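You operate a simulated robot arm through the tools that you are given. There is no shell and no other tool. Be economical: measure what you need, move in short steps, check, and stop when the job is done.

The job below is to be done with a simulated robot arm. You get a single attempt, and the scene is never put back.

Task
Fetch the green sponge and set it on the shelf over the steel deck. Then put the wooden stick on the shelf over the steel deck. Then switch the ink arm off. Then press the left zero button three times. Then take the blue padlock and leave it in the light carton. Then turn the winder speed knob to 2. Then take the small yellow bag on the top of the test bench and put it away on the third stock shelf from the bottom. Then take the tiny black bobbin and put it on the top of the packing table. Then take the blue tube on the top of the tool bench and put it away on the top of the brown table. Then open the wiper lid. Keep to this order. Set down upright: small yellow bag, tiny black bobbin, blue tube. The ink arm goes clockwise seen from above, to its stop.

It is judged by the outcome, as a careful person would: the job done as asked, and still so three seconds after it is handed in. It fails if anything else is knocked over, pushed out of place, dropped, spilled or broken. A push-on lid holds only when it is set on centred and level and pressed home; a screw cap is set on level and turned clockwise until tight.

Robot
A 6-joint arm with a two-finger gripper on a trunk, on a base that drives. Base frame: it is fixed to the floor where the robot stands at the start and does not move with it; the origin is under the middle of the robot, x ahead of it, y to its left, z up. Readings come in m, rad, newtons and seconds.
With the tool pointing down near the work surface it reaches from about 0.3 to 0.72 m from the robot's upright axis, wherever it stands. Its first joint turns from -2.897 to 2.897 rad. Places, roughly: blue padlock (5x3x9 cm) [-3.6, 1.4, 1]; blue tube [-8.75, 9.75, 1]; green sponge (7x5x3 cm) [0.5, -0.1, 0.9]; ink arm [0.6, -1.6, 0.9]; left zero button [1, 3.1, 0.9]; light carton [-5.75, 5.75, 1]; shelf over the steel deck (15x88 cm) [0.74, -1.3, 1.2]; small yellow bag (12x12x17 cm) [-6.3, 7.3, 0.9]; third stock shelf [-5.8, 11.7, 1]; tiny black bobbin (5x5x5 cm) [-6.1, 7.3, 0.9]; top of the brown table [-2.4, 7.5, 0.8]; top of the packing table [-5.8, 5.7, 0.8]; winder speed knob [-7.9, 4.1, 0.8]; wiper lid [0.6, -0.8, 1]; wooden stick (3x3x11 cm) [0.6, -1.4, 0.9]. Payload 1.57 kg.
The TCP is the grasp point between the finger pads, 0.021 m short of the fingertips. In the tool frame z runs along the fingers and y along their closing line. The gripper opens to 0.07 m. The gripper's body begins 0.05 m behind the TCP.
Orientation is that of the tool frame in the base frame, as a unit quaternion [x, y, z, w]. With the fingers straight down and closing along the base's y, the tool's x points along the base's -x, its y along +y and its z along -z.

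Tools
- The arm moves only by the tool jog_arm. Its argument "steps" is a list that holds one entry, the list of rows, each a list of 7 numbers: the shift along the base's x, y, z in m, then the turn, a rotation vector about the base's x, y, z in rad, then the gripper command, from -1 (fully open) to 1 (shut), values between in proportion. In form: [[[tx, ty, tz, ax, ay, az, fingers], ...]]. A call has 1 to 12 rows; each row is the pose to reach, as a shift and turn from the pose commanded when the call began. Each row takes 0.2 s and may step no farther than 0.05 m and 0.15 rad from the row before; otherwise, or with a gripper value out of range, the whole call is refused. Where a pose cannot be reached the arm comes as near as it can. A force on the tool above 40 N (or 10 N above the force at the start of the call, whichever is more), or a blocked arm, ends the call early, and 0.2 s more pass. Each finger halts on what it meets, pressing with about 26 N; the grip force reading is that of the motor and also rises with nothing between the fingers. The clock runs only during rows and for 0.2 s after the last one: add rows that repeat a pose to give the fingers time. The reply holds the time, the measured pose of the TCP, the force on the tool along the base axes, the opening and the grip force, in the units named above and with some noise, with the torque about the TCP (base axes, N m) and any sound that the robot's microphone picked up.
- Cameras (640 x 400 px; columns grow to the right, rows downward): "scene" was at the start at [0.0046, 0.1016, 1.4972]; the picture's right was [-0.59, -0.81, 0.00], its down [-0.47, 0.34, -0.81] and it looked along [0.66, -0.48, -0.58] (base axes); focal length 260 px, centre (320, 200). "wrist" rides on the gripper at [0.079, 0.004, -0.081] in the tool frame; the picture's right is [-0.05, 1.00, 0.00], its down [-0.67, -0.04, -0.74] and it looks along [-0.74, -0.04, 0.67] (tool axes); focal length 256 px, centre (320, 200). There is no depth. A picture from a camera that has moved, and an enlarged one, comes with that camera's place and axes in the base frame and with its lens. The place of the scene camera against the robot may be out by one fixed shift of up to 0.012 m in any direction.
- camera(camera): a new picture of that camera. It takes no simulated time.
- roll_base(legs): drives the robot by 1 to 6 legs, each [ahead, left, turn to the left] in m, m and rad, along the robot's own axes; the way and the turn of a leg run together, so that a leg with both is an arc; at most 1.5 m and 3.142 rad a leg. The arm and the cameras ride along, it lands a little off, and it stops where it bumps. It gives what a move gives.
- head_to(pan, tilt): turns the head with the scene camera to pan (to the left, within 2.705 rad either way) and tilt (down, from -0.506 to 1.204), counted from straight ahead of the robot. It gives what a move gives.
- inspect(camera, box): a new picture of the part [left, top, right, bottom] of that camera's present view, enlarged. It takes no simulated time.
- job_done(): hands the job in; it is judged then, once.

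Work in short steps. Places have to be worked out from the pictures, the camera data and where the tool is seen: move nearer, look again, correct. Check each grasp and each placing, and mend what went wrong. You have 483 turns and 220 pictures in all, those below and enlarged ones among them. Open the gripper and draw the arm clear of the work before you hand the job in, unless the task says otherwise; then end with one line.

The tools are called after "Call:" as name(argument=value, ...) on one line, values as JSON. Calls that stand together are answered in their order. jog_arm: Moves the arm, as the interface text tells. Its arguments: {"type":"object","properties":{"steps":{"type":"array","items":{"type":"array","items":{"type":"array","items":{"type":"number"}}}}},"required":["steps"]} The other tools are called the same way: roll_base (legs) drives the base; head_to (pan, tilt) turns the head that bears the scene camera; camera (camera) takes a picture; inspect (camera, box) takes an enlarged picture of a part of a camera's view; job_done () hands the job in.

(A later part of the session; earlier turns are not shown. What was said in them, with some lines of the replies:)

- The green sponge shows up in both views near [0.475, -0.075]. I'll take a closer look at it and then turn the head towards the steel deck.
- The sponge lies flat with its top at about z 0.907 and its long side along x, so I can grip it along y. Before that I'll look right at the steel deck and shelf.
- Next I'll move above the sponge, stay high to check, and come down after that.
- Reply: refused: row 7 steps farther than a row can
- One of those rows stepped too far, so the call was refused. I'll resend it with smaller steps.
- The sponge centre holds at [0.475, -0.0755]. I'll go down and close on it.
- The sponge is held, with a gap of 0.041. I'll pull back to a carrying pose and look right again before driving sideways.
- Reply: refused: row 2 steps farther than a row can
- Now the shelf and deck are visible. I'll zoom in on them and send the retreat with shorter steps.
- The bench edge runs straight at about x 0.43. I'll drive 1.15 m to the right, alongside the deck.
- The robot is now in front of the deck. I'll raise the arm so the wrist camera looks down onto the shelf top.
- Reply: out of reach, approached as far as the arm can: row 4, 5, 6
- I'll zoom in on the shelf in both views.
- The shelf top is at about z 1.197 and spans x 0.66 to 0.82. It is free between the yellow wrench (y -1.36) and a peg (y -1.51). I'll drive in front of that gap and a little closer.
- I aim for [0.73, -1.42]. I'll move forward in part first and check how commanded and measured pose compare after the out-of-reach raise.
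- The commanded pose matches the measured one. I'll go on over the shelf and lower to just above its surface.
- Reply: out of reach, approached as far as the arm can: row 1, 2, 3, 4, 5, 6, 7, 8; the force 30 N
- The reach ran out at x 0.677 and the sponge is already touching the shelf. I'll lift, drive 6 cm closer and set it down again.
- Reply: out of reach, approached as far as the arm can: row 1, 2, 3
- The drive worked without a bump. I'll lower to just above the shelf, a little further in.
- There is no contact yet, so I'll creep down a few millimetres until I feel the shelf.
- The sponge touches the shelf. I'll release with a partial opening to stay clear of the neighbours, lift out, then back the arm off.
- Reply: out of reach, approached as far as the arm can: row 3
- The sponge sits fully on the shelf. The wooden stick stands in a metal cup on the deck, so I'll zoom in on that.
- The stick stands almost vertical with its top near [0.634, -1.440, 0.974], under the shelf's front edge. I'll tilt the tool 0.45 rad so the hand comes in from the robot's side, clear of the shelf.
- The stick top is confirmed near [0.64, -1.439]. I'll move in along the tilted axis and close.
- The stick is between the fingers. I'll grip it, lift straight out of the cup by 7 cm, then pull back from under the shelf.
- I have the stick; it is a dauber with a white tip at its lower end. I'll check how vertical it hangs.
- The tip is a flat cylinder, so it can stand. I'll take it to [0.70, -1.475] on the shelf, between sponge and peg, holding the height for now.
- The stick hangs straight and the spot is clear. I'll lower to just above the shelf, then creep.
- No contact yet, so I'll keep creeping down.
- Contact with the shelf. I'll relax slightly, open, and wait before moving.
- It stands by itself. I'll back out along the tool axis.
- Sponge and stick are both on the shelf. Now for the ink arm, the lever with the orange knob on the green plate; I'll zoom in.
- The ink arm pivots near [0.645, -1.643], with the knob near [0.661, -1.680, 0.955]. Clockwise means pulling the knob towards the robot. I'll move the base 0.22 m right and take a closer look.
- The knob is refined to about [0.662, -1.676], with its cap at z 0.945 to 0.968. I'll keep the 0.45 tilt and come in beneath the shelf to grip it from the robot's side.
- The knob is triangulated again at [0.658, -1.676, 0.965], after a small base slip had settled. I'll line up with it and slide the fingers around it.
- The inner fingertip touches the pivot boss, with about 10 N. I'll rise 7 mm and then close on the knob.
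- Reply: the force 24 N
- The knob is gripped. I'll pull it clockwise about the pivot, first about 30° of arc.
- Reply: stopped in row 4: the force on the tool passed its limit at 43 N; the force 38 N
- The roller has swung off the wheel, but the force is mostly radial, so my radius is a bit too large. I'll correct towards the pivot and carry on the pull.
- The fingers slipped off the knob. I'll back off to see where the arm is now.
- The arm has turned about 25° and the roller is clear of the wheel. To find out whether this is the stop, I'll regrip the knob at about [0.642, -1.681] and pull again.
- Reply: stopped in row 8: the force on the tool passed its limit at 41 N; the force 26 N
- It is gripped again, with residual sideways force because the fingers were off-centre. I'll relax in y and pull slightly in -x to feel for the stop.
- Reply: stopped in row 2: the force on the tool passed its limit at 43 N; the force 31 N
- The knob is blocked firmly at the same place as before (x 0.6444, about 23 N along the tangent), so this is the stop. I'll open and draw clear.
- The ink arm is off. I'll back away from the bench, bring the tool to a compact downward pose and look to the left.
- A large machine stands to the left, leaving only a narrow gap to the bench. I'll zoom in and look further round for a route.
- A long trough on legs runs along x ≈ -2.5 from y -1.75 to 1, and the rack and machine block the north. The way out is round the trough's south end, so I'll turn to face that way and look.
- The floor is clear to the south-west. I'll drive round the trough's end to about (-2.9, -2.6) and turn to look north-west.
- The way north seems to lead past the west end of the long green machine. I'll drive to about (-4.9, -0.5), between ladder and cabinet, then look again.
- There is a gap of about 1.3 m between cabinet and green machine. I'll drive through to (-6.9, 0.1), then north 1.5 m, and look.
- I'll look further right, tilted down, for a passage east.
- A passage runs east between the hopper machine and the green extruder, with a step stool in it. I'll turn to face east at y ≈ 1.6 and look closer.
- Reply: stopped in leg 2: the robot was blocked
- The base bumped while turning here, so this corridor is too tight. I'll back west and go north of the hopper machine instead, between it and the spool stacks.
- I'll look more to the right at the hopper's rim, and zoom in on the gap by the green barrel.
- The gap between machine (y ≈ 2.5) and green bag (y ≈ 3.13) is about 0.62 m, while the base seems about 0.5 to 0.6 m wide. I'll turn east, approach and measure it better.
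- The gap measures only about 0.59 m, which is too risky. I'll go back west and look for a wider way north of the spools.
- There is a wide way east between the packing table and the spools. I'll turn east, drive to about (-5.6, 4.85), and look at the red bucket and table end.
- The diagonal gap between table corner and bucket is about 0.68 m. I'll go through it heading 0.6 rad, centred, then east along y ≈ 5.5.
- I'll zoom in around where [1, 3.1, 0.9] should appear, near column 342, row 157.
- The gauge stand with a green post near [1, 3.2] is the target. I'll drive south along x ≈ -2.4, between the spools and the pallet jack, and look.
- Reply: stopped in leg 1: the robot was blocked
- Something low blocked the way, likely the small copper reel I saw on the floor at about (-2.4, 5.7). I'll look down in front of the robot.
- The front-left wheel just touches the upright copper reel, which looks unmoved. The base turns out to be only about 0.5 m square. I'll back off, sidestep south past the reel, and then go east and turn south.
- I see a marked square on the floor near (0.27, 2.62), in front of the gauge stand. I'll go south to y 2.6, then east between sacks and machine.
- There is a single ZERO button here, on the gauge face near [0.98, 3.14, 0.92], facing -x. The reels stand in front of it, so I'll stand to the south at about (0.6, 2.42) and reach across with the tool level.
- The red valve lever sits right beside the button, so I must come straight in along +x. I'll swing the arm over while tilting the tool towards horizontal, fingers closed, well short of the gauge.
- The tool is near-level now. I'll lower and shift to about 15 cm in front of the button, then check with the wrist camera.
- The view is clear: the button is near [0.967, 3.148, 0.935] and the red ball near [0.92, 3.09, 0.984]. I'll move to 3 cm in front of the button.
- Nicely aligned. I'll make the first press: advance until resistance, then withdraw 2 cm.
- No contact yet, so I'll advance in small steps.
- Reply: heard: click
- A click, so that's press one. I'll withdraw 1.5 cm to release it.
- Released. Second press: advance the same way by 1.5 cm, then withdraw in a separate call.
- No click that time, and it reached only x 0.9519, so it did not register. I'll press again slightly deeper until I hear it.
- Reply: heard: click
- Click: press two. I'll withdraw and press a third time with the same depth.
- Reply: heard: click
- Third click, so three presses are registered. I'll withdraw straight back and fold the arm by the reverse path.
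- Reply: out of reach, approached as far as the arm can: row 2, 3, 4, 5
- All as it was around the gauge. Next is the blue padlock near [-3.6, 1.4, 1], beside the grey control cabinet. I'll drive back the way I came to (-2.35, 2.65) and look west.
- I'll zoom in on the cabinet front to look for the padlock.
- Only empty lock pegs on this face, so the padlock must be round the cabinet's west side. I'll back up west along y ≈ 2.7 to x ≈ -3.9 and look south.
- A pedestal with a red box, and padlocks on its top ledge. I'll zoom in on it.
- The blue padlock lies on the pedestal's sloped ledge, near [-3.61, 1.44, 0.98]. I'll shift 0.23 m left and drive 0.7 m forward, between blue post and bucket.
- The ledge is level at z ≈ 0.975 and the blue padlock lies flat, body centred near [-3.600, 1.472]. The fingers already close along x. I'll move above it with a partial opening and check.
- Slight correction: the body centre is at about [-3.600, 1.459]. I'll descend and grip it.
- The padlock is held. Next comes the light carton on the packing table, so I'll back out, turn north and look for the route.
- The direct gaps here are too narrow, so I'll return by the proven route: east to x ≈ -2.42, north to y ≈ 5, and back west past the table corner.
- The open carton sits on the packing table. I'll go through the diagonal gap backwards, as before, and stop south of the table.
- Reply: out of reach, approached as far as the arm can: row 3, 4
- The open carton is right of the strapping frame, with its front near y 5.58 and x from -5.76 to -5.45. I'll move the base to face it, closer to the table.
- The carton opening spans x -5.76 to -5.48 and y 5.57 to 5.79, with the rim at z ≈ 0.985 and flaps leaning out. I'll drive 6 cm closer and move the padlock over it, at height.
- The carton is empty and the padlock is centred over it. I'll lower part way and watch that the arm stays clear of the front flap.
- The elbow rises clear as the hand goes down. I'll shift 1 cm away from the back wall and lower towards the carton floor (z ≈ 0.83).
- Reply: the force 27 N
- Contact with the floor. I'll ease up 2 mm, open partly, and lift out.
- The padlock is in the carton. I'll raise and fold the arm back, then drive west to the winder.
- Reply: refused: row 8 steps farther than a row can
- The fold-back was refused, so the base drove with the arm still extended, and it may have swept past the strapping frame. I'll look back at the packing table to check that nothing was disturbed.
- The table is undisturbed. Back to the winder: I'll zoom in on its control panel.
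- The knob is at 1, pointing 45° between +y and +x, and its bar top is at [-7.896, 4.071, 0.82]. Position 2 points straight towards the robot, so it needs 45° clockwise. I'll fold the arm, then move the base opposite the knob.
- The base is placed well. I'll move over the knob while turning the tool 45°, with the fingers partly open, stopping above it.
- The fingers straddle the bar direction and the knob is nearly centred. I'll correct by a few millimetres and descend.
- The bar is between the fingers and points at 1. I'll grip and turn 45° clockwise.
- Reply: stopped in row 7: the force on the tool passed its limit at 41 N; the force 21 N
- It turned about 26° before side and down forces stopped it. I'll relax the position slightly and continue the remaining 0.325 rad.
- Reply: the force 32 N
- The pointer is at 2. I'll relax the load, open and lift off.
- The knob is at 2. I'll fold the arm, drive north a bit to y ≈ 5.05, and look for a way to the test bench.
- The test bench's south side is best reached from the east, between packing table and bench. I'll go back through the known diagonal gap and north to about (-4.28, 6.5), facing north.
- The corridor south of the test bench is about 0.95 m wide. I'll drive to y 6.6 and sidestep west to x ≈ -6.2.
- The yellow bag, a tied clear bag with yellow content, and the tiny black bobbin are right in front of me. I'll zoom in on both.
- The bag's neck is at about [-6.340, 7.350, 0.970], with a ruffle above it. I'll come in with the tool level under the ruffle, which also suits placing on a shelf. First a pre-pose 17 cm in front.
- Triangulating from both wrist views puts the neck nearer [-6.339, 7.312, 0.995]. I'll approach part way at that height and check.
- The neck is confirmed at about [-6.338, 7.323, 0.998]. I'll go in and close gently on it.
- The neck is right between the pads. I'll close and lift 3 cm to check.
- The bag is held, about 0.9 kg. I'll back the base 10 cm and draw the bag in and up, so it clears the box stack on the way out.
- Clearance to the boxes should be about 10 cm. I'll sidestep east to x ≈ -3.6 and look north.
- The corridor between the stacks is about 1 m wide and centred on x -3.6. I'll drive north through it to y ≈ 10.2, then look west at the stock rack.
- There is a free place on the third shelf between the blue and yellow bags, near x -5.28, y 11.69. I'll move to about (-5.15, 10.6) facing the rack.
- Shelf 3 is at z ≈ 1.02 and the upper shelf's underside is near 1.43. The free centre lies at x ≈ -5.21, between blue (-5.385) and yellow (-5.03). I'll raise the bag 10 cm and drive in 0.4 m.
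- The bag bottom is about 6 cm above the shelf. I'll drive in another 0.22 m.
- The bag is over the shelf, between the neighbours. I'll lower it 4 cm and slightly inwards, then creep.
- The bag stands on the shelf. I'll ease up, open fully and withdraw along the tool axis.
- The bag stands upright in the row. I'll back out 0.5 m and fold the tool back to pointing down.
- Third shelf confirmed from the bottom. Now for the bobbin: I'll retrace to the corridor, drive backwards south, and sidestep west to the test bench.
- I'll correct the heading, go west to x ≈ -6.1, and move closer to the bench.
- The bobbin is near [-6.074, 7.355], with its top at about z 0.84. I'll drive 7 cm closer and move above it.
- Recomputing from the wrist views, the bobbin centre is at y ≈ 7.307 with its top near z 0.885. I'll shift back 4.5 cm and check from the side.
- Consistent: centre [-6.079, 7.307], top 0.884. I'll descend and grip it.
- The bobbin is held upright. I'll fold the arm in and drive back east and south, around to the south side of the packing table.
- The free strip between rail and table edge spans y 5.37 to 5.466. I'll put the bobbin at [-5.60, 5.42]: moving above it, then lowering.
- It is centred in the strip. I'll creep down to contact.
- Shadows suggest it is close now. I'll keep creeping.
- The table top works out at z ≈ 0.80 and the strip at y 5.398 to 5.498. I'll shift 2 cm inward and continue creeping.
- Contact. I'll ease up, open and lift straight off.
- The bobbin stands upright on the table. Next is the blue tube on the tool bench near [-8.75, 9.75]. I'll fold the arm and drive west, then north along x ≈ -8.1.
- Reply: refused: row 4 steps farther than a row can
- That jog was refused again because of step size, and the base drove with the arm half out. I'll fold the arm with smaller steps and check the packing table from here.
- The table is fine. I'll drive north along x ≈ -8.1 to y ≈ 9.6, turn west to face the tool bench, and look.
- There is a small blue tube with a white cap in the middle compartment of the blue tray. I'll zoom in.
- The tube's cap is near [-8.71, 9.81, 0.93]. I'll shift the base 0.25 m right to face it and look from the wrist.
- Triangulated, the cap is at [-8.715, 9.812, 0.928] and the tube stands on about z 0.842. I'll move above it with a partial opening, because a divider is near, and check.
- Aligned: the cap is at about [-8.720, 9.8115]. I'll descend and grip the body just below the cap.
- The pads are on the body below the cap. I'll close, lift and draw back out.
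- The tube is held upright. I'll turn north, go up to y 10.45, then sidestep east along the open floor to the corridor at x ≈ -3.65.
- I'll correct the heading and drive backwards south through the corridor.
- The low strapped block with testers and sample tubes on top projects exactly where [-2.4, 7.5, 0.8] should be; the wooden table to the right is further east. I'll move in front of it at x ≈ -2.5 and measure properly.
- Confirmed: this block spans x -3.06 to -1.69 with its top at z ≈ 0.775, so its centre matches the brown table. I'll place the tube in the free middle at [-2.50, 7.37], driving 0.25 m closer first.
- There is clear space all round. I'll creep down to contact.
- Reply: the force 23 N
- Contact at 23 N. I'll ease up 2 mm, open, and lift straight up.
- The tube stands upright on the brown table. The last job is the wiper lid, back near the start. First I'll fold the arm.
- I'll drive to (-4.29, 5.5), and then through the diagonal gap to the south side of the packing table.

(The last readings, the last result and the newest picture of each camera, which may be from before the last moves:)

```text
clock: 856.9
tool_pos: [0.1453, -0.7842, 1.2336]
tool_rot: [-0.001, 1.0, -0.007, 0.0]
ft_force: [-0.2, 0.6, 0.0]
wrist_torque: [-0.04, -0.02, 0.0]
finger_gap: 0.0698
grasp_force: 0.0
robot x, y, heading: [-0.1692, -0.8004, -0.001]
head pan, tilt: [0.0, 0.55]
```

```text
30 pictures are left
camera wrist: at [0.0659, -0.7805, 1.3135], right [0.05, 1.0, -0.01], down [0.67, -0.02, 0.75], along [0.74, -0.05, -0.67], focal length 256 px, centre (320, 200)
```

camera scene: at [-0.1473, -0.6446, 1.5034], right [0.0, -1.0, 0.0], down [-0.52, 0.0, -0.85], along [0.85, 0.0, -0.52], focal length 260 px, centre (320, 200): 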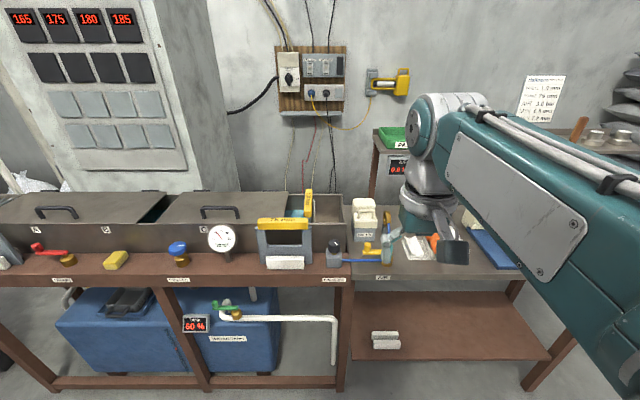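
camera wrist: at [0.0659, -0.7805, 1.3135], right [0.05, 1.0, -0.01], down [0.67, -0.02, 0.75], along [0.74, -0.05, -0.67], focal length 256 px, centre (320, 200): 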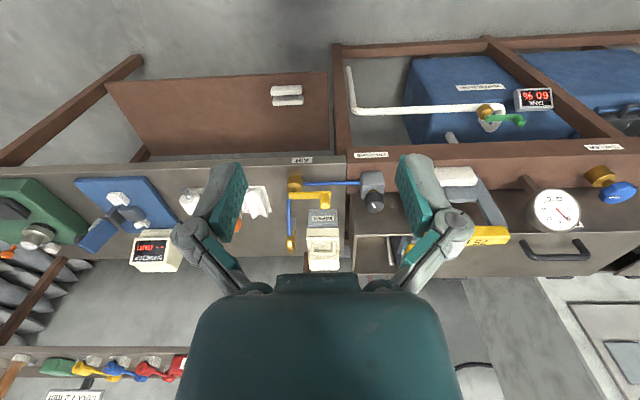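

The wiper box, cream with a handled lid, stands near [0.6, -0.8]. I'll zoom in on it in both views.

Call:
inspect(camera="scene", box=[320, 185, 440, 275])

Call:
inspect(camera="wrist", box=[270, 170, 400, 280])

```text
4.44 times, centred on (380, 230) of scene
camera zoom: at [-0.1473, -0.6446, 1.5034], right [0.0, -1.0, 0.0], down [-0.52, 0.0, -0.85], along [0.85, 0.0, -0.52], focal length 1154 px, centre (53, 67)
```

zoom: 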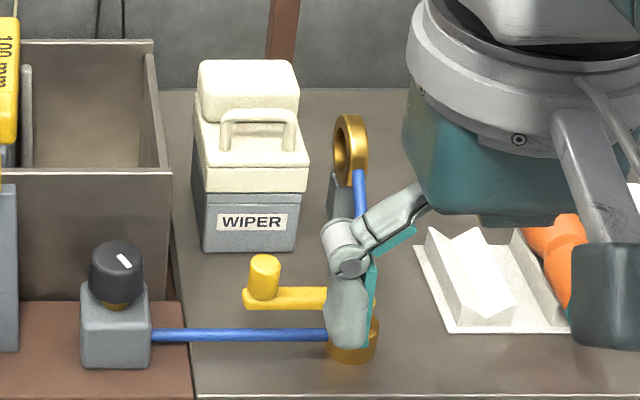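

```text
3.64 times, centred on (335, 225) of wrist
camera zoom: at [0.0659, -0.7805, 1.3135], right [0.05, 1.0, -0.01], down [0.67, -0.02, 0.75], along [0.74, -0.05, -0.67], focal length 931 px, centre (266, 109)
```

zoom: 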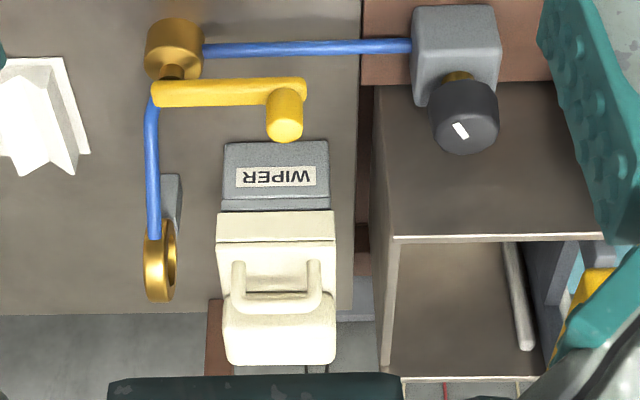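

The lid has a bar handle near [0.60, -0.806, 1.0] and is hinged at the rear. I'll push the bar up and back with closed fingers from the front, tilted about 0.7 rad, to stay clear of the shelf. First I'll drive 0.22 m closer.

Call:
roll_base(legs=[[0.22, 0, 0]])

Call:
jog_arm(steps=[[[0.02, -0.005, 0.0, 0, -0.12, 0, 1], [0.04, -0.01, 0.0, 0, -0.24, 0, 1], [0.06, -0.015, 0.0, 0, -0.36, 0, 1], [0.07, -0.02, 0.0, 0, -0.48, 0, 1], [0.08, -0.02, -0.02, 0, -0.6, 0, 1], [0.09, -0.02, -0.05, 0, -0.7, 0, 1], [0.1, -0.02, -0.08, 0, -0.7, 0, 1], [0.1, -0.02, -0.08, 0, -0.7, 0, 1]]])

Call:
camera(camera="wrist")

Call:
camera(camera="scene")

```text
clock: 858.5
tool_pos: [0.3647, -0.7848, 1.2332]
tool_rot: [-0.001, 1.0, -0.007, -0.001]
ft_force: [-0.1, -0.2, 0.1]
wrist_torque: [-0.02, -0.01, 0.0]
finger_gap: 0.07
grasp_force: 0.0
robot x, y, heading: [0.0504, -0.7973, -0.002]
head pan, tilt: [0.0, 0.55]
```

```text
clock: 860.4
tool_pos: [0.4649, -0.8044, 1.1517]
tool_rot: [0.001, 0.939, -0.007, 0.343]
ft_force: [0.2, -0.5, -0.1]
wrist_torque: [-0.01, 0.05, -0.03]
finger_gap: 0.0
grasp_force: 26.0
robot x, y, heading: [0.0496, -0.7996, -0.003]
head pan, tilt: [0.0, 0.55]
```

```text
27 pictures are left
camera wrist: at [0.352, -0.7998, 1.1624], right [0.05, 1.0, 0.02], down [0.03, -0.02, 1.0], along [1.0, -0.05, -0.03], focal length 256 px, centre (320, 200)
```

wrist: 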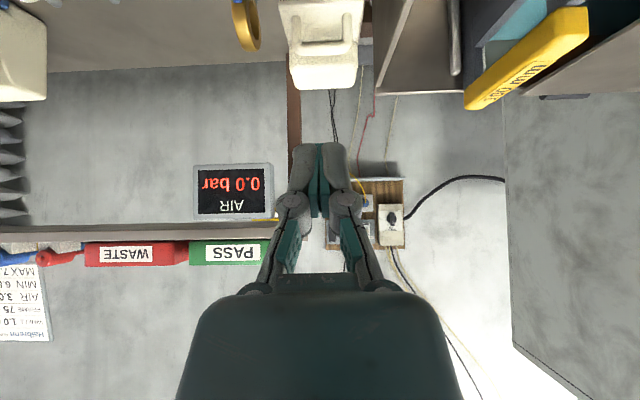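

```text
26 pictures are left
camera scene: at [0.0723, -0.6445, 1.5034], right [0.0, -1.0, 0.0], down [-0.52, 0.0, -0.85], along [0.85, 0.0, -0.52], focal length 260 px, centre (320, 200)
```

scene: 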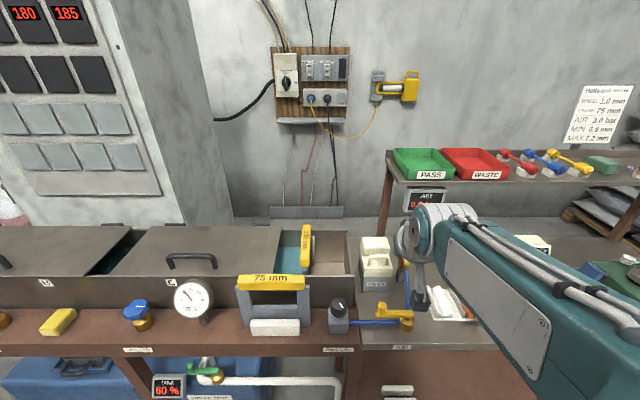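

Call:
inspect(camera="wrist", box=[260, 0, 380, 100])

Call:
inspect(camera="scene", box=[340, 220, 440, 300])

```text
4.00 times, centred on (320, 50) of wrist
camera zoom: at [0.352, -0.7998, 1.1624], right [0.05, 1.0, 0.02], down [0.03, -0.02, 1.0], along [1.0, -0.05, -0.03], focal length 1024 px, centre (320, 800)
```

zoom: 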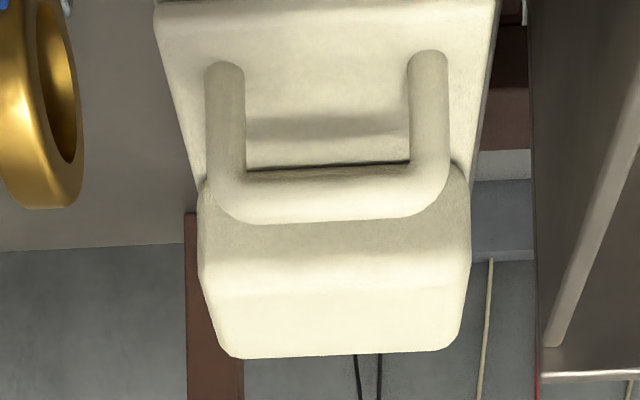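

```text
5.00 times, centred on (390, 260) of scene
camera zoom: at [0.0723, -0.6445, 1.5034], right [0.0, -1.0, 0.0], down [-0.52, 0.0, -0.85], along [0.85, 0.0, -0.52], focal length 1298 px, centre (-30, -100)
```

zoom: 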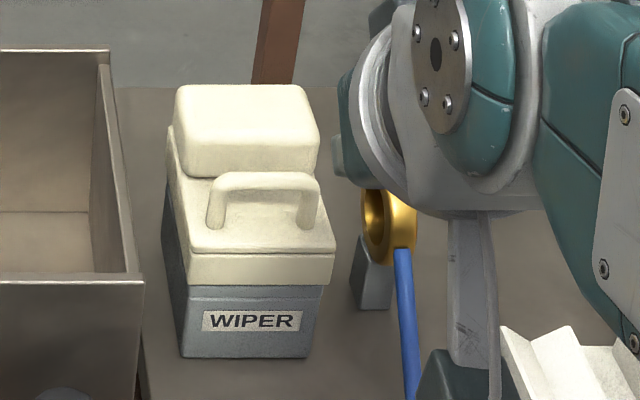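

The bar centre is triangulated at [0.583, -0.8065, 1.016], about 3 cm above the lid plate, with the hump right behind. I'll tilt to 1.1 rad and come to a pre-pose in front of the bar.

Call:
jog_arm(steps=[[[0.0, -0.002, -0.02, 0, -0.12, 0, 1], [0.01, -0.002, -0.05, 0, -0.24, 0, 1], [0.02, -0.002, -0.08, 0, -0.36, 0, 1], [0.035, -0.002, -0.11, 0, -0.4, 0, 1], [0.035, -0.002, -0.114, 0, -0.4, 0, 1]]])

Call:
inspect(camera="wrist", box=[220, 40, 420, 220])

Call:
inspect(camera="scene", box=[340, 210, 460, 300])

```text
clock: 861.5
tool_pos: [0.5014, -0.8066, 1.0378]
tool_rot: [0.003, 0.853, -0.007, 0.523]
ft_force: [-0.3, 0.5, 0.0]
wrist_torque: [-0.01, 0.02, 0.03]
finger_gap: 0.0
grasp_force: 26.1
robot x, y, heading: [0.0488, -0.8014, 0.001]
head pan, tilt: [0.0, 0.55]
```

```text
2.22 times, centred on (320, 130) of wrist
camera zoom: at [0.3922, -0.8024, 1.0038], right [0.04, 1.0, 0.04], down [-0.36, -0.02, 0.93], along [0.93, -0.05, 0.36], focal length 569 px, centre (320, 356)
```

zoom: 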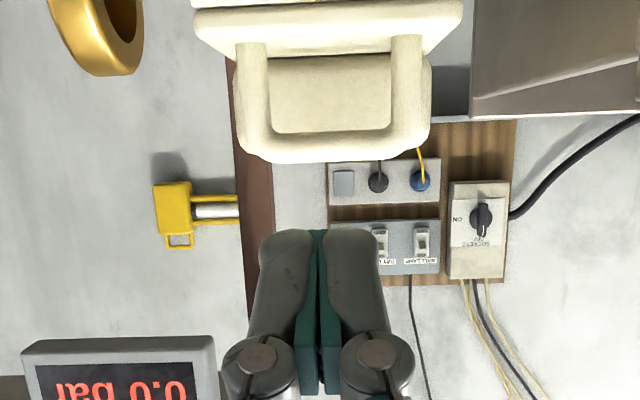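

```text
4.44 times, centred on (400, 255) of scene
camera zoom: at [0.0726, -0.6446, 1.5034], right [0.0, -1.0, 0.0], down [-0.52, 0.0, -0.85], along [0.85, 0.0, -0.52], focal length 1154 px, centre (-36, -44)
```

zoom: 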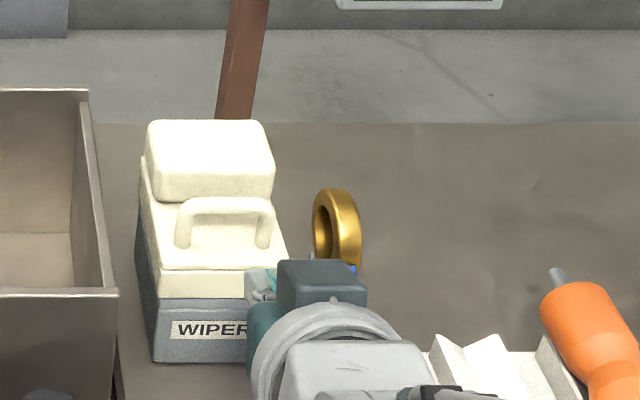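

From the wrist views alone, the bar is at [0.598, -0.806, 1.008] with 4.1 cm between the posts. I'm already on the insertion line, so I'll slide the closed fingers under the bar.

Call:
jog_arm(steps=[[[0.025, 0.001, -0.0123, 0, 0, 0, 1], [0.05, 0.001, -0.0245, 0, 0, 0, 1], [0.07, 0.001, -0.0343, 0, 0, 0, 1], [0.0816, 0.001, -0.04, 0, 0, 0, 1]]])

Call:
inspect(camera="wrist", box=[220, 60, 420, 260])

```text
clock: 862.6
tool_pos: [0.5763, -0.8052, 0.9977]
tool_rot: [0.001, 0.856, -0.006, 0.518]
ft_force: [-18.2, 1.6, 6.7]
wrist_torque: [0.08, 1.6, 0.19]
finger_gap: 0.0
grasp_force: 26.2
robot x, y, heading: [0.0499, -0.7978, -0.003]
head pan, tilt: [0.0, 0.55]
stopped in row 4: the force on the tool passed its limit at 50 N (the readings are from after the stop); the commanded pose is now the measured one
```

```text
2.00 times, centred on (320, 160) of wrist
camera zoom: at [0.4673, -0.8011, 0.964], right [0.03, 1.0, 0.04], down [-0.35, -0.02, 0.94], along [0.94, -0.05, 0.35], focal length 512 px, centre (320, 280)
```

zoom: 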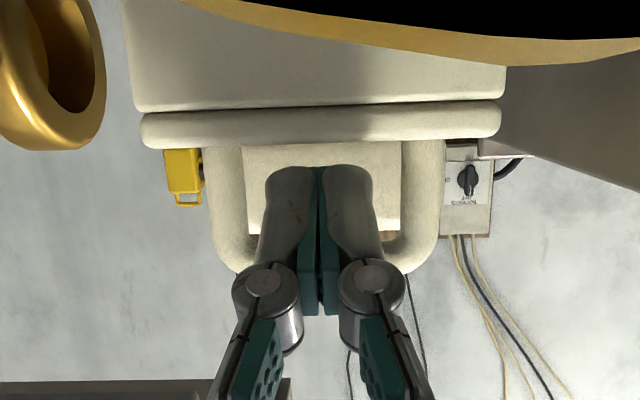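

The torque shows the wrist camera housing is touching something in front of the box, likely the yellow crank knob. I'll back off along the same line right away and look.

Call:
jog_arm(steps=[[[-0.02, 0, 0.0098, 0, 0, 0, 1], [-0.045, 0, 0.022, 0, 0, 0, 1], [-0.075, 0, 0.04, 0, 0, 0, 1], [-0.095, 0, 0.075, 0, 0.1, 0, 1], [-0.11, 0, 0.11, 0, 0.2, 0, 1]]])

Call:
inspect(camera="scene", box=[320, 210, 460, 340])

```text
clock: 863.8
tool_pos: [0.4672, -0.8044, 1.1086]
tool_rot: [0.0, 0.902, -0.006, 0.431]
ft_force: [-0.4, 0.0, 0.1]
wrist_torque: [0.01, 0.0, -0.01]
finger_gap: 0.0
grasp_force: 25.7
robot x, y, heading: [0.048, -0.7991, -0.0]
head pan, tilt: [0.0, 0.55]
```

```text
3.08 times, centred on (390, 275) of scene
camera zoom: at [0.0724, -0.6445, 1.5034], right [0.0, -1.0, 0.0], down [-0.52, 0.0, -0.85], along [0.85, 0.0, -0.52], focal length 799 px, centre (105, -31)
```

zoom: 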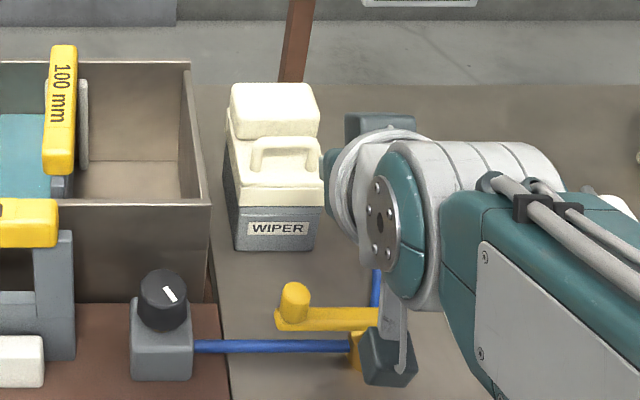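

The knob, at about [0.47, -0.793] with its top at z 0.97, looks unmoved. I'll use a steeper 0.7 rad tilt so the camera stays 3 cm above it, and go under the bar again from the front.

Call:
jog_arm(steps=[[[0.02, -0.0015, -0.005, 0, 0.1, 0, 1], [0.0487, -0.0015, -0.027, 0, 0.19, 0, 1], [0.075, -0.0015, -0.0585, 0, 0.19, 0, 1], [0.095, -0.0015, -0.082, 0, 0.19, 0, 1], [0.108, -0.0015, -0.0975, 0, 0.19, 0, 1]]])

Call:
inspect(camera="wrist", box=[220, 40, 420, 240])

```text
clock: 865.0
tool_pos: [0.5768, -0.8064, 1.011]
tool_rot: [0.002, 0.939, -0.007, 0.344]
ft_force: [-0.1, -0.8, -0.4]
wrist_torque: [-0.02, 0.0, 0.0]
finger_gap: 0.0
grasp_force: 26.2
robot x, y, heading: [0.0483, -0.8031, -0.003]
head pan, tilt: [0.0, 0.55]
```

```text
2.00 times, centred on (320, 140) of wrist
camera zoom: at [0.4644, -0.8022, 1.021], right [0.05, 1.0, 0.02], down [0.03, -0.02, 1.0], along [1.0, -0.05, -0.03], focal length 512 px, centre (320, 320)
```

zoom: 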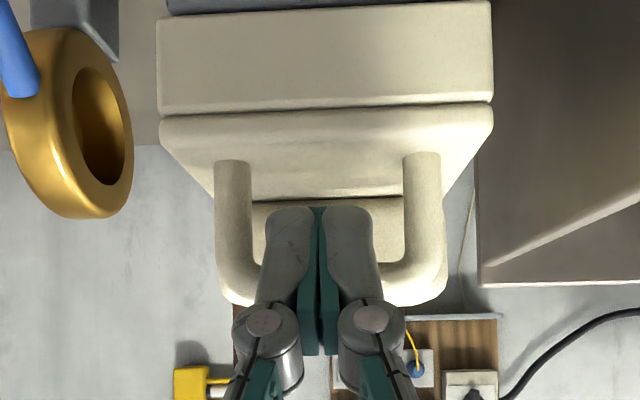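

The fingers are between the posts, in front of and under the bar. I'll push gently up and back in small steps.

Call:
jog_arm(steps=[[[0.003, 0, 0.004, 0, 0, 0, 1], [0.006, 0, 0.008, 0, 0, 0, 1], [0.009, 0, 0.012, 0, 0, 0, 1], [0.012, 0, 0.016, 0, 0, 0, 1], [0.015, 0, 0.02, 0, 0, 0, 1]]])

Call:
inspect(camera="wrist", box=[220, 40, 420, 240])

```text
clock: 866.2
tool_pos: [0.5929, -0.8078, 1.0289]
tool_rot: [0.0, 0.939, -0.007, 0.344]
ft_force: [-0.2, 0.3, -1.0]
wrist_torque: [-0.04, -0.02, 0.0]
finger_gap: 0.0
grasp_force: 25.8
robot x, y, heading: [0.0499, -0.8021, -0.001]
head pan, tilt: [0.0, 0.55]
```

```text
2.00 times, centred on (320, 140) of wrist
camera zoom: at [0.4791, -0.8024, 1.0403], right [0.05, 1.0, 0.02], down [0.03, -0.02, 1.0], along [1.0, -0.05, -0.03], focal length 512 px, centre (320, 320)
```

zoom: 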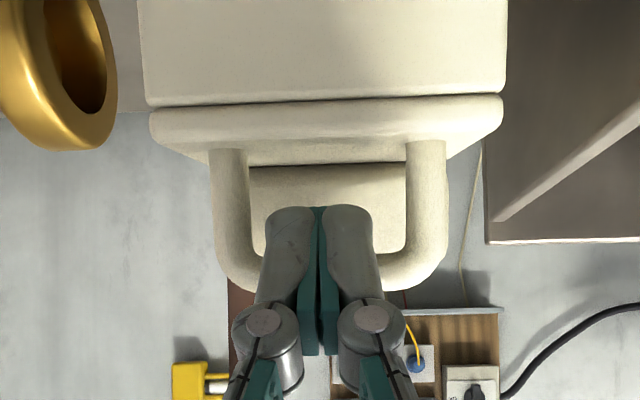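

The bar and lid front edge have risen together about 2 cm, so the lid is opening about a hinge far at the rear. I'll follow the arc up and back.

Call:
jog_arm(steps=[[[0.006, 0, 0.007, 0, 0, 0, 1], [0.014, 0, 0.014, 0, 0, 0, 1], [0.023, 0, 0.021, 0, 0, 0, 1], [0.032, 0, 0.027, 0, 0, 0, 1], [0.041, 0, 0.032, 0, 0, 0, 1]]])

Call:
camera(camera="wrist")

Call:
inspect(camera="scene", box=[340, 190, 460, 300])

```text
clock: 867.4
tool_pos: [0.6333, -0.807, 1.0627]
tool_rot: [0.001, 0.939, -0.007, 0.345]
ft_force: [-0.6, 0.3, 0.7]
wrist_torque: [0.01, 0.0, -0.01]
finger_gap: 0.0
grasp_force: 28.3
robot x, y, heading: [0.046, -0.799, 0.006]
head pan, tilt: [0.0, 0.55]
```

```text
17 pictures are left
camera wrist: at [0.5202, -0.8027, 1.0729], right [0.05, 1.0, 0.02], down [0.03, -0.02, 1.0], along [1.0, -0.05, -0.03], focal length 256 px, centre (320, 200)
```

wrist: 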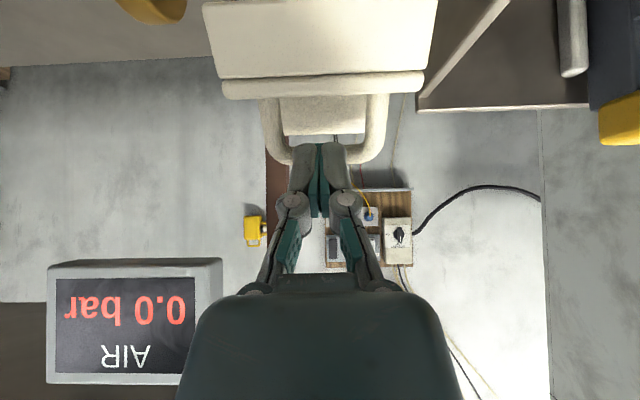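

```text
3.64 times, centred on (400, 245) of scene
camera zoom: at [0.0735, -0.6445, 1.5034], right [0.0, -1.0, 0.0], down [-0.52, 0.0, -0.85], along [0.85, 0.0, -0.52], focal length 944 px, centre (29, 36)
```

zoom: 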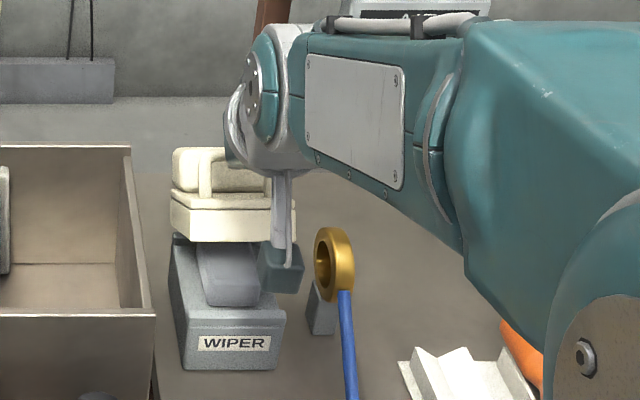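

The whole cream lid, hump included, has swung up about 35°, hinged at the rear, and the air gauge still reads 0.0. I'll continue along the arc to about 60°.

Call:
jog_arm(steps=[[[0.01, 0, 0.004, 0, 0, 0, 1], [0.02, 0, 0.006, 0, 0, 0, 1], [0.03, 0, 0.008, 0, 0, 0, 1], [0.04, 0, 0.009, 0, 0, 0, 1], [0.05, 0, 0.009, 0, 0, 0, 1]]])

Call:
camera(camera="wrist")

Call:
inspect(camera="scene", box=[340, 190, 460, 300])

```text
clock: 868.6
tool_pos: [0.6825, -0.806, 1.0708]
tool_rot: [0.001, 0.939, -0.007, 0.343]
ft_force: [-0.6, 0.0, -0.1]
wrist_torque: [-0.01, -0.01, -0.01]
finger_gap: 0.0
grasp_force: 28.1
robot x, y, heading: [0.0498, -0.7952, -0.002]
head pan, tilt: [0.0, 0.55]
```

```text
15 pictures are left
camera wrist: at [0.5702, -0.8021, 1.0817], right [0.05, 1.0, 0.02], down [0.03, -0.02, 1.0], along [1.0, -0.05, -0.03], focal length 256 px, centre (320, 200)
```

wrist: 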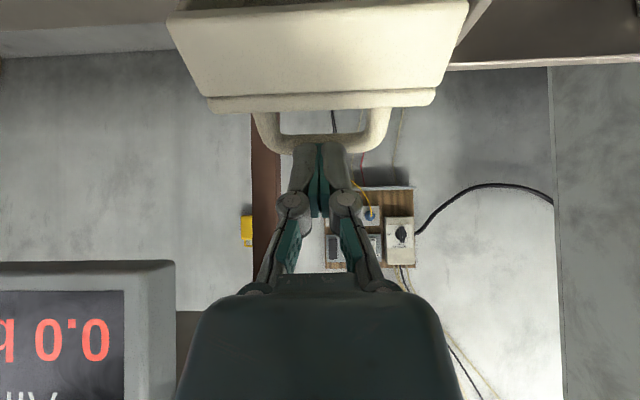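

```text
3.64 times, centred on (400, 245) of scene
camera zoom: at [0.0738, -0.6445, 1.5034], right [0.0, -1.0, 0.0], down [-0.52, 0.0, -0.85], along [0.85, 0.0, -0.52], focal length 944 px, centre (29, 36)
```

zoom: 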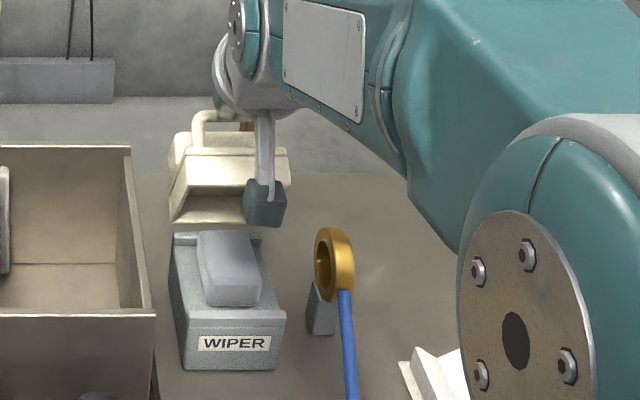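

The lid is up about 60° and the wiper inside is visible. I'll push on to about 75°, where its weight should pass the hinge, keeping the hand clear of the shelf corner.

Call:
jog_arm(steps=[[[0.008, 0.002, 0.0, 0, 0, 0, 1], [0.016, 0.003, -0.001, 0, 0, 0, 1], [0.024, 0.003, -0.002, 0, 0, 0, 1], [0.032, 0.003, -0.003, 0, 0, 0, 1]]])

Call:
inspect(camera="scene", box=[340, 190, 460, 300])

```text
clock: 869.6
tool_pos: [0.7167, -0.8031, 1.0684]
tool_rot: [0.001, 0.939, -0.007, 0.343]
ft_force: [0.0, 0.0, 0.5]
wrist_torque: [-0.01, 0.0, -0.04]
finger_gap: 0.0001
grasp_force: 28.1
robot x, y, heading: [0.0505, -0.8002, 0.001]
head pan, tilt: [0.0, 0.55]
```

```text
3.64 times, centred on (400, 245) of scene
camera zoom: at [0.074, -0.6445, 1.5034], right [0.0, -1.0, 0.0], down [-0.52, 0.0, -0.85], along [0.85, 0.0, -0.52], focal length 944 px, centre (29, 36)
```

zoom: 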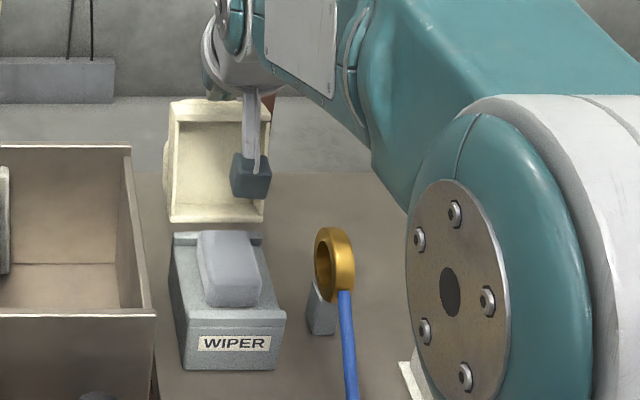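

The lid now stands about upright, its inside facing me. I'll check with the wrist camera.

Call:
camera(camera="wrist")

```text
12 pictures are left
camera wrist: at [0.602, -0.7995, 1.0783], right [0.05, 1.0, 0.02], down [0.03, -0.02, 1.0], along [1.0, -0.05, -0.03], focal length 256 px, centre (320, 200)
```

wrist: 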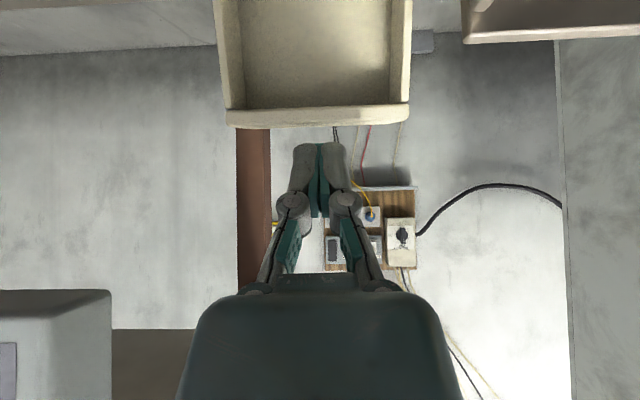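

The lid has swung past vertical and lies open by itself, clear of the fingers. I'll retreat the arm straight back.

Call:
jog_arm(steps=[[[-0.03, 0, 0.005, 0, 0, 0, 1], [-0.07, 0, 0.01, 0, 0, 0, 1], [-0.11, 0, 0.02, 0, 0, 0, 1], [-0.15, 0, 0.035, 0, 0, 0, 1], [-0.19, 0, 0.05, 0, 0.1, 0, 0.5], [-0.23, 0, 0.07, 0, 0.22, 0, 0], [-0.27, 0, 0.09, 0, 0.34, 0, -0.5], [-0.3, 0, 0.11, 0, 0.46, 0, -1], [-0.32, 0, 0.13, 0, 0.58, 0, -1], [-0.34, 0, 0.15, 0, 0.7, 0, -1]]])

Call:
camera(camera="scene")

```text
clock: 871.8
tool_pos: [0.3747, -0.803, 1.2173]
tool_rot: [-0.001, 1.0, -0.007, -0.001]
ft_force: [1.0, -0.9, -0.1]
wrist_torque: [-0.01, -0.01, -0.02]
finger_gap: 0.0697
grasp_force: 0.1
robot x, y, heading: [0.0478, -0.7997, -0.0]
head pan, tilt: [0.0, 0.55]
```

```text
11 pictures are left
camera scene: at [0.0726, -0.6445, 1.5034], right [0.0, -1.0, 0.0], down [-0.52, 0.0, -0.85], along [0.85, 0.0, -0.52], focal length 260 px, centre (320, 200)
```

scene: 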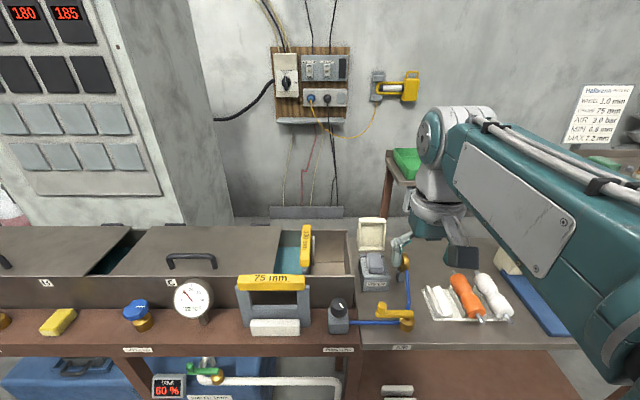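

Call:
inspect(camera="scene", box=[320, 200, 440, 340])

Call:
camera(camera="wrist")

```text
2.86 times, centred on (380, 270) of scene
camera zoom: at [0.0726, -0.6445, 1.5034], right [0.0, -1.0, 0.0], down [-0.52, 0.0, -0.85], along [0.85, 0.0, -0.52], focal length 742 px, centre (149, 0)
```

zoom: 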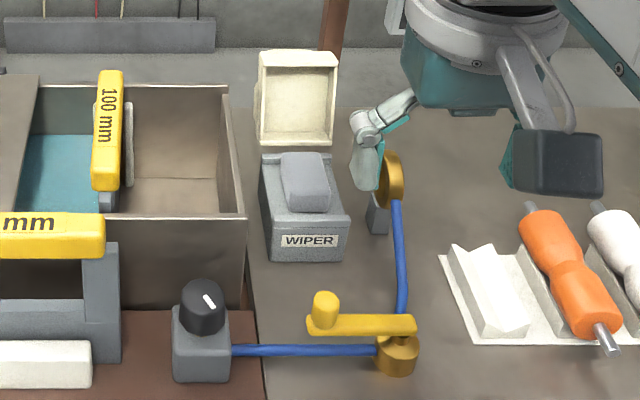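

```text
9 pictures are left
camera wrist: at [0.2945, -0.799, 1.2984], right [0.05, 1.0, -0.01], down [0.67, -0.02, 0.75], along [0.74, -0.05, -0.67], focal length 256 px, centre (320, 200)
```

wrist: 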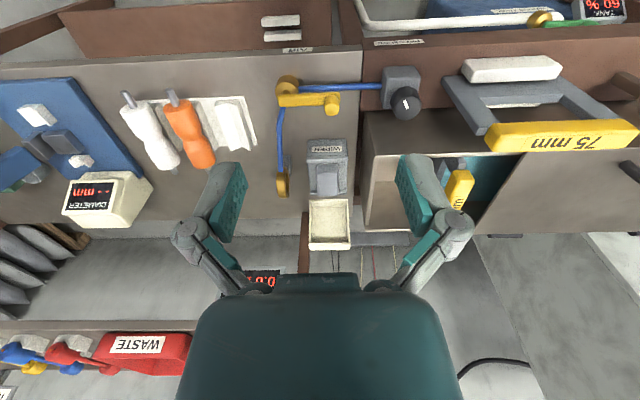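

The wiper lid is open and stays open, the lever and nearby items are in place, the gripper is open and the arm is clear. I'm handing the job in.

Call:
job_done()

```text
The job is handed in.
```

I did all ten steps in the order you gave and handed the job in. The small yellow bag, bobbin and blue tube were left standing upright, and the wiper lid stays open.
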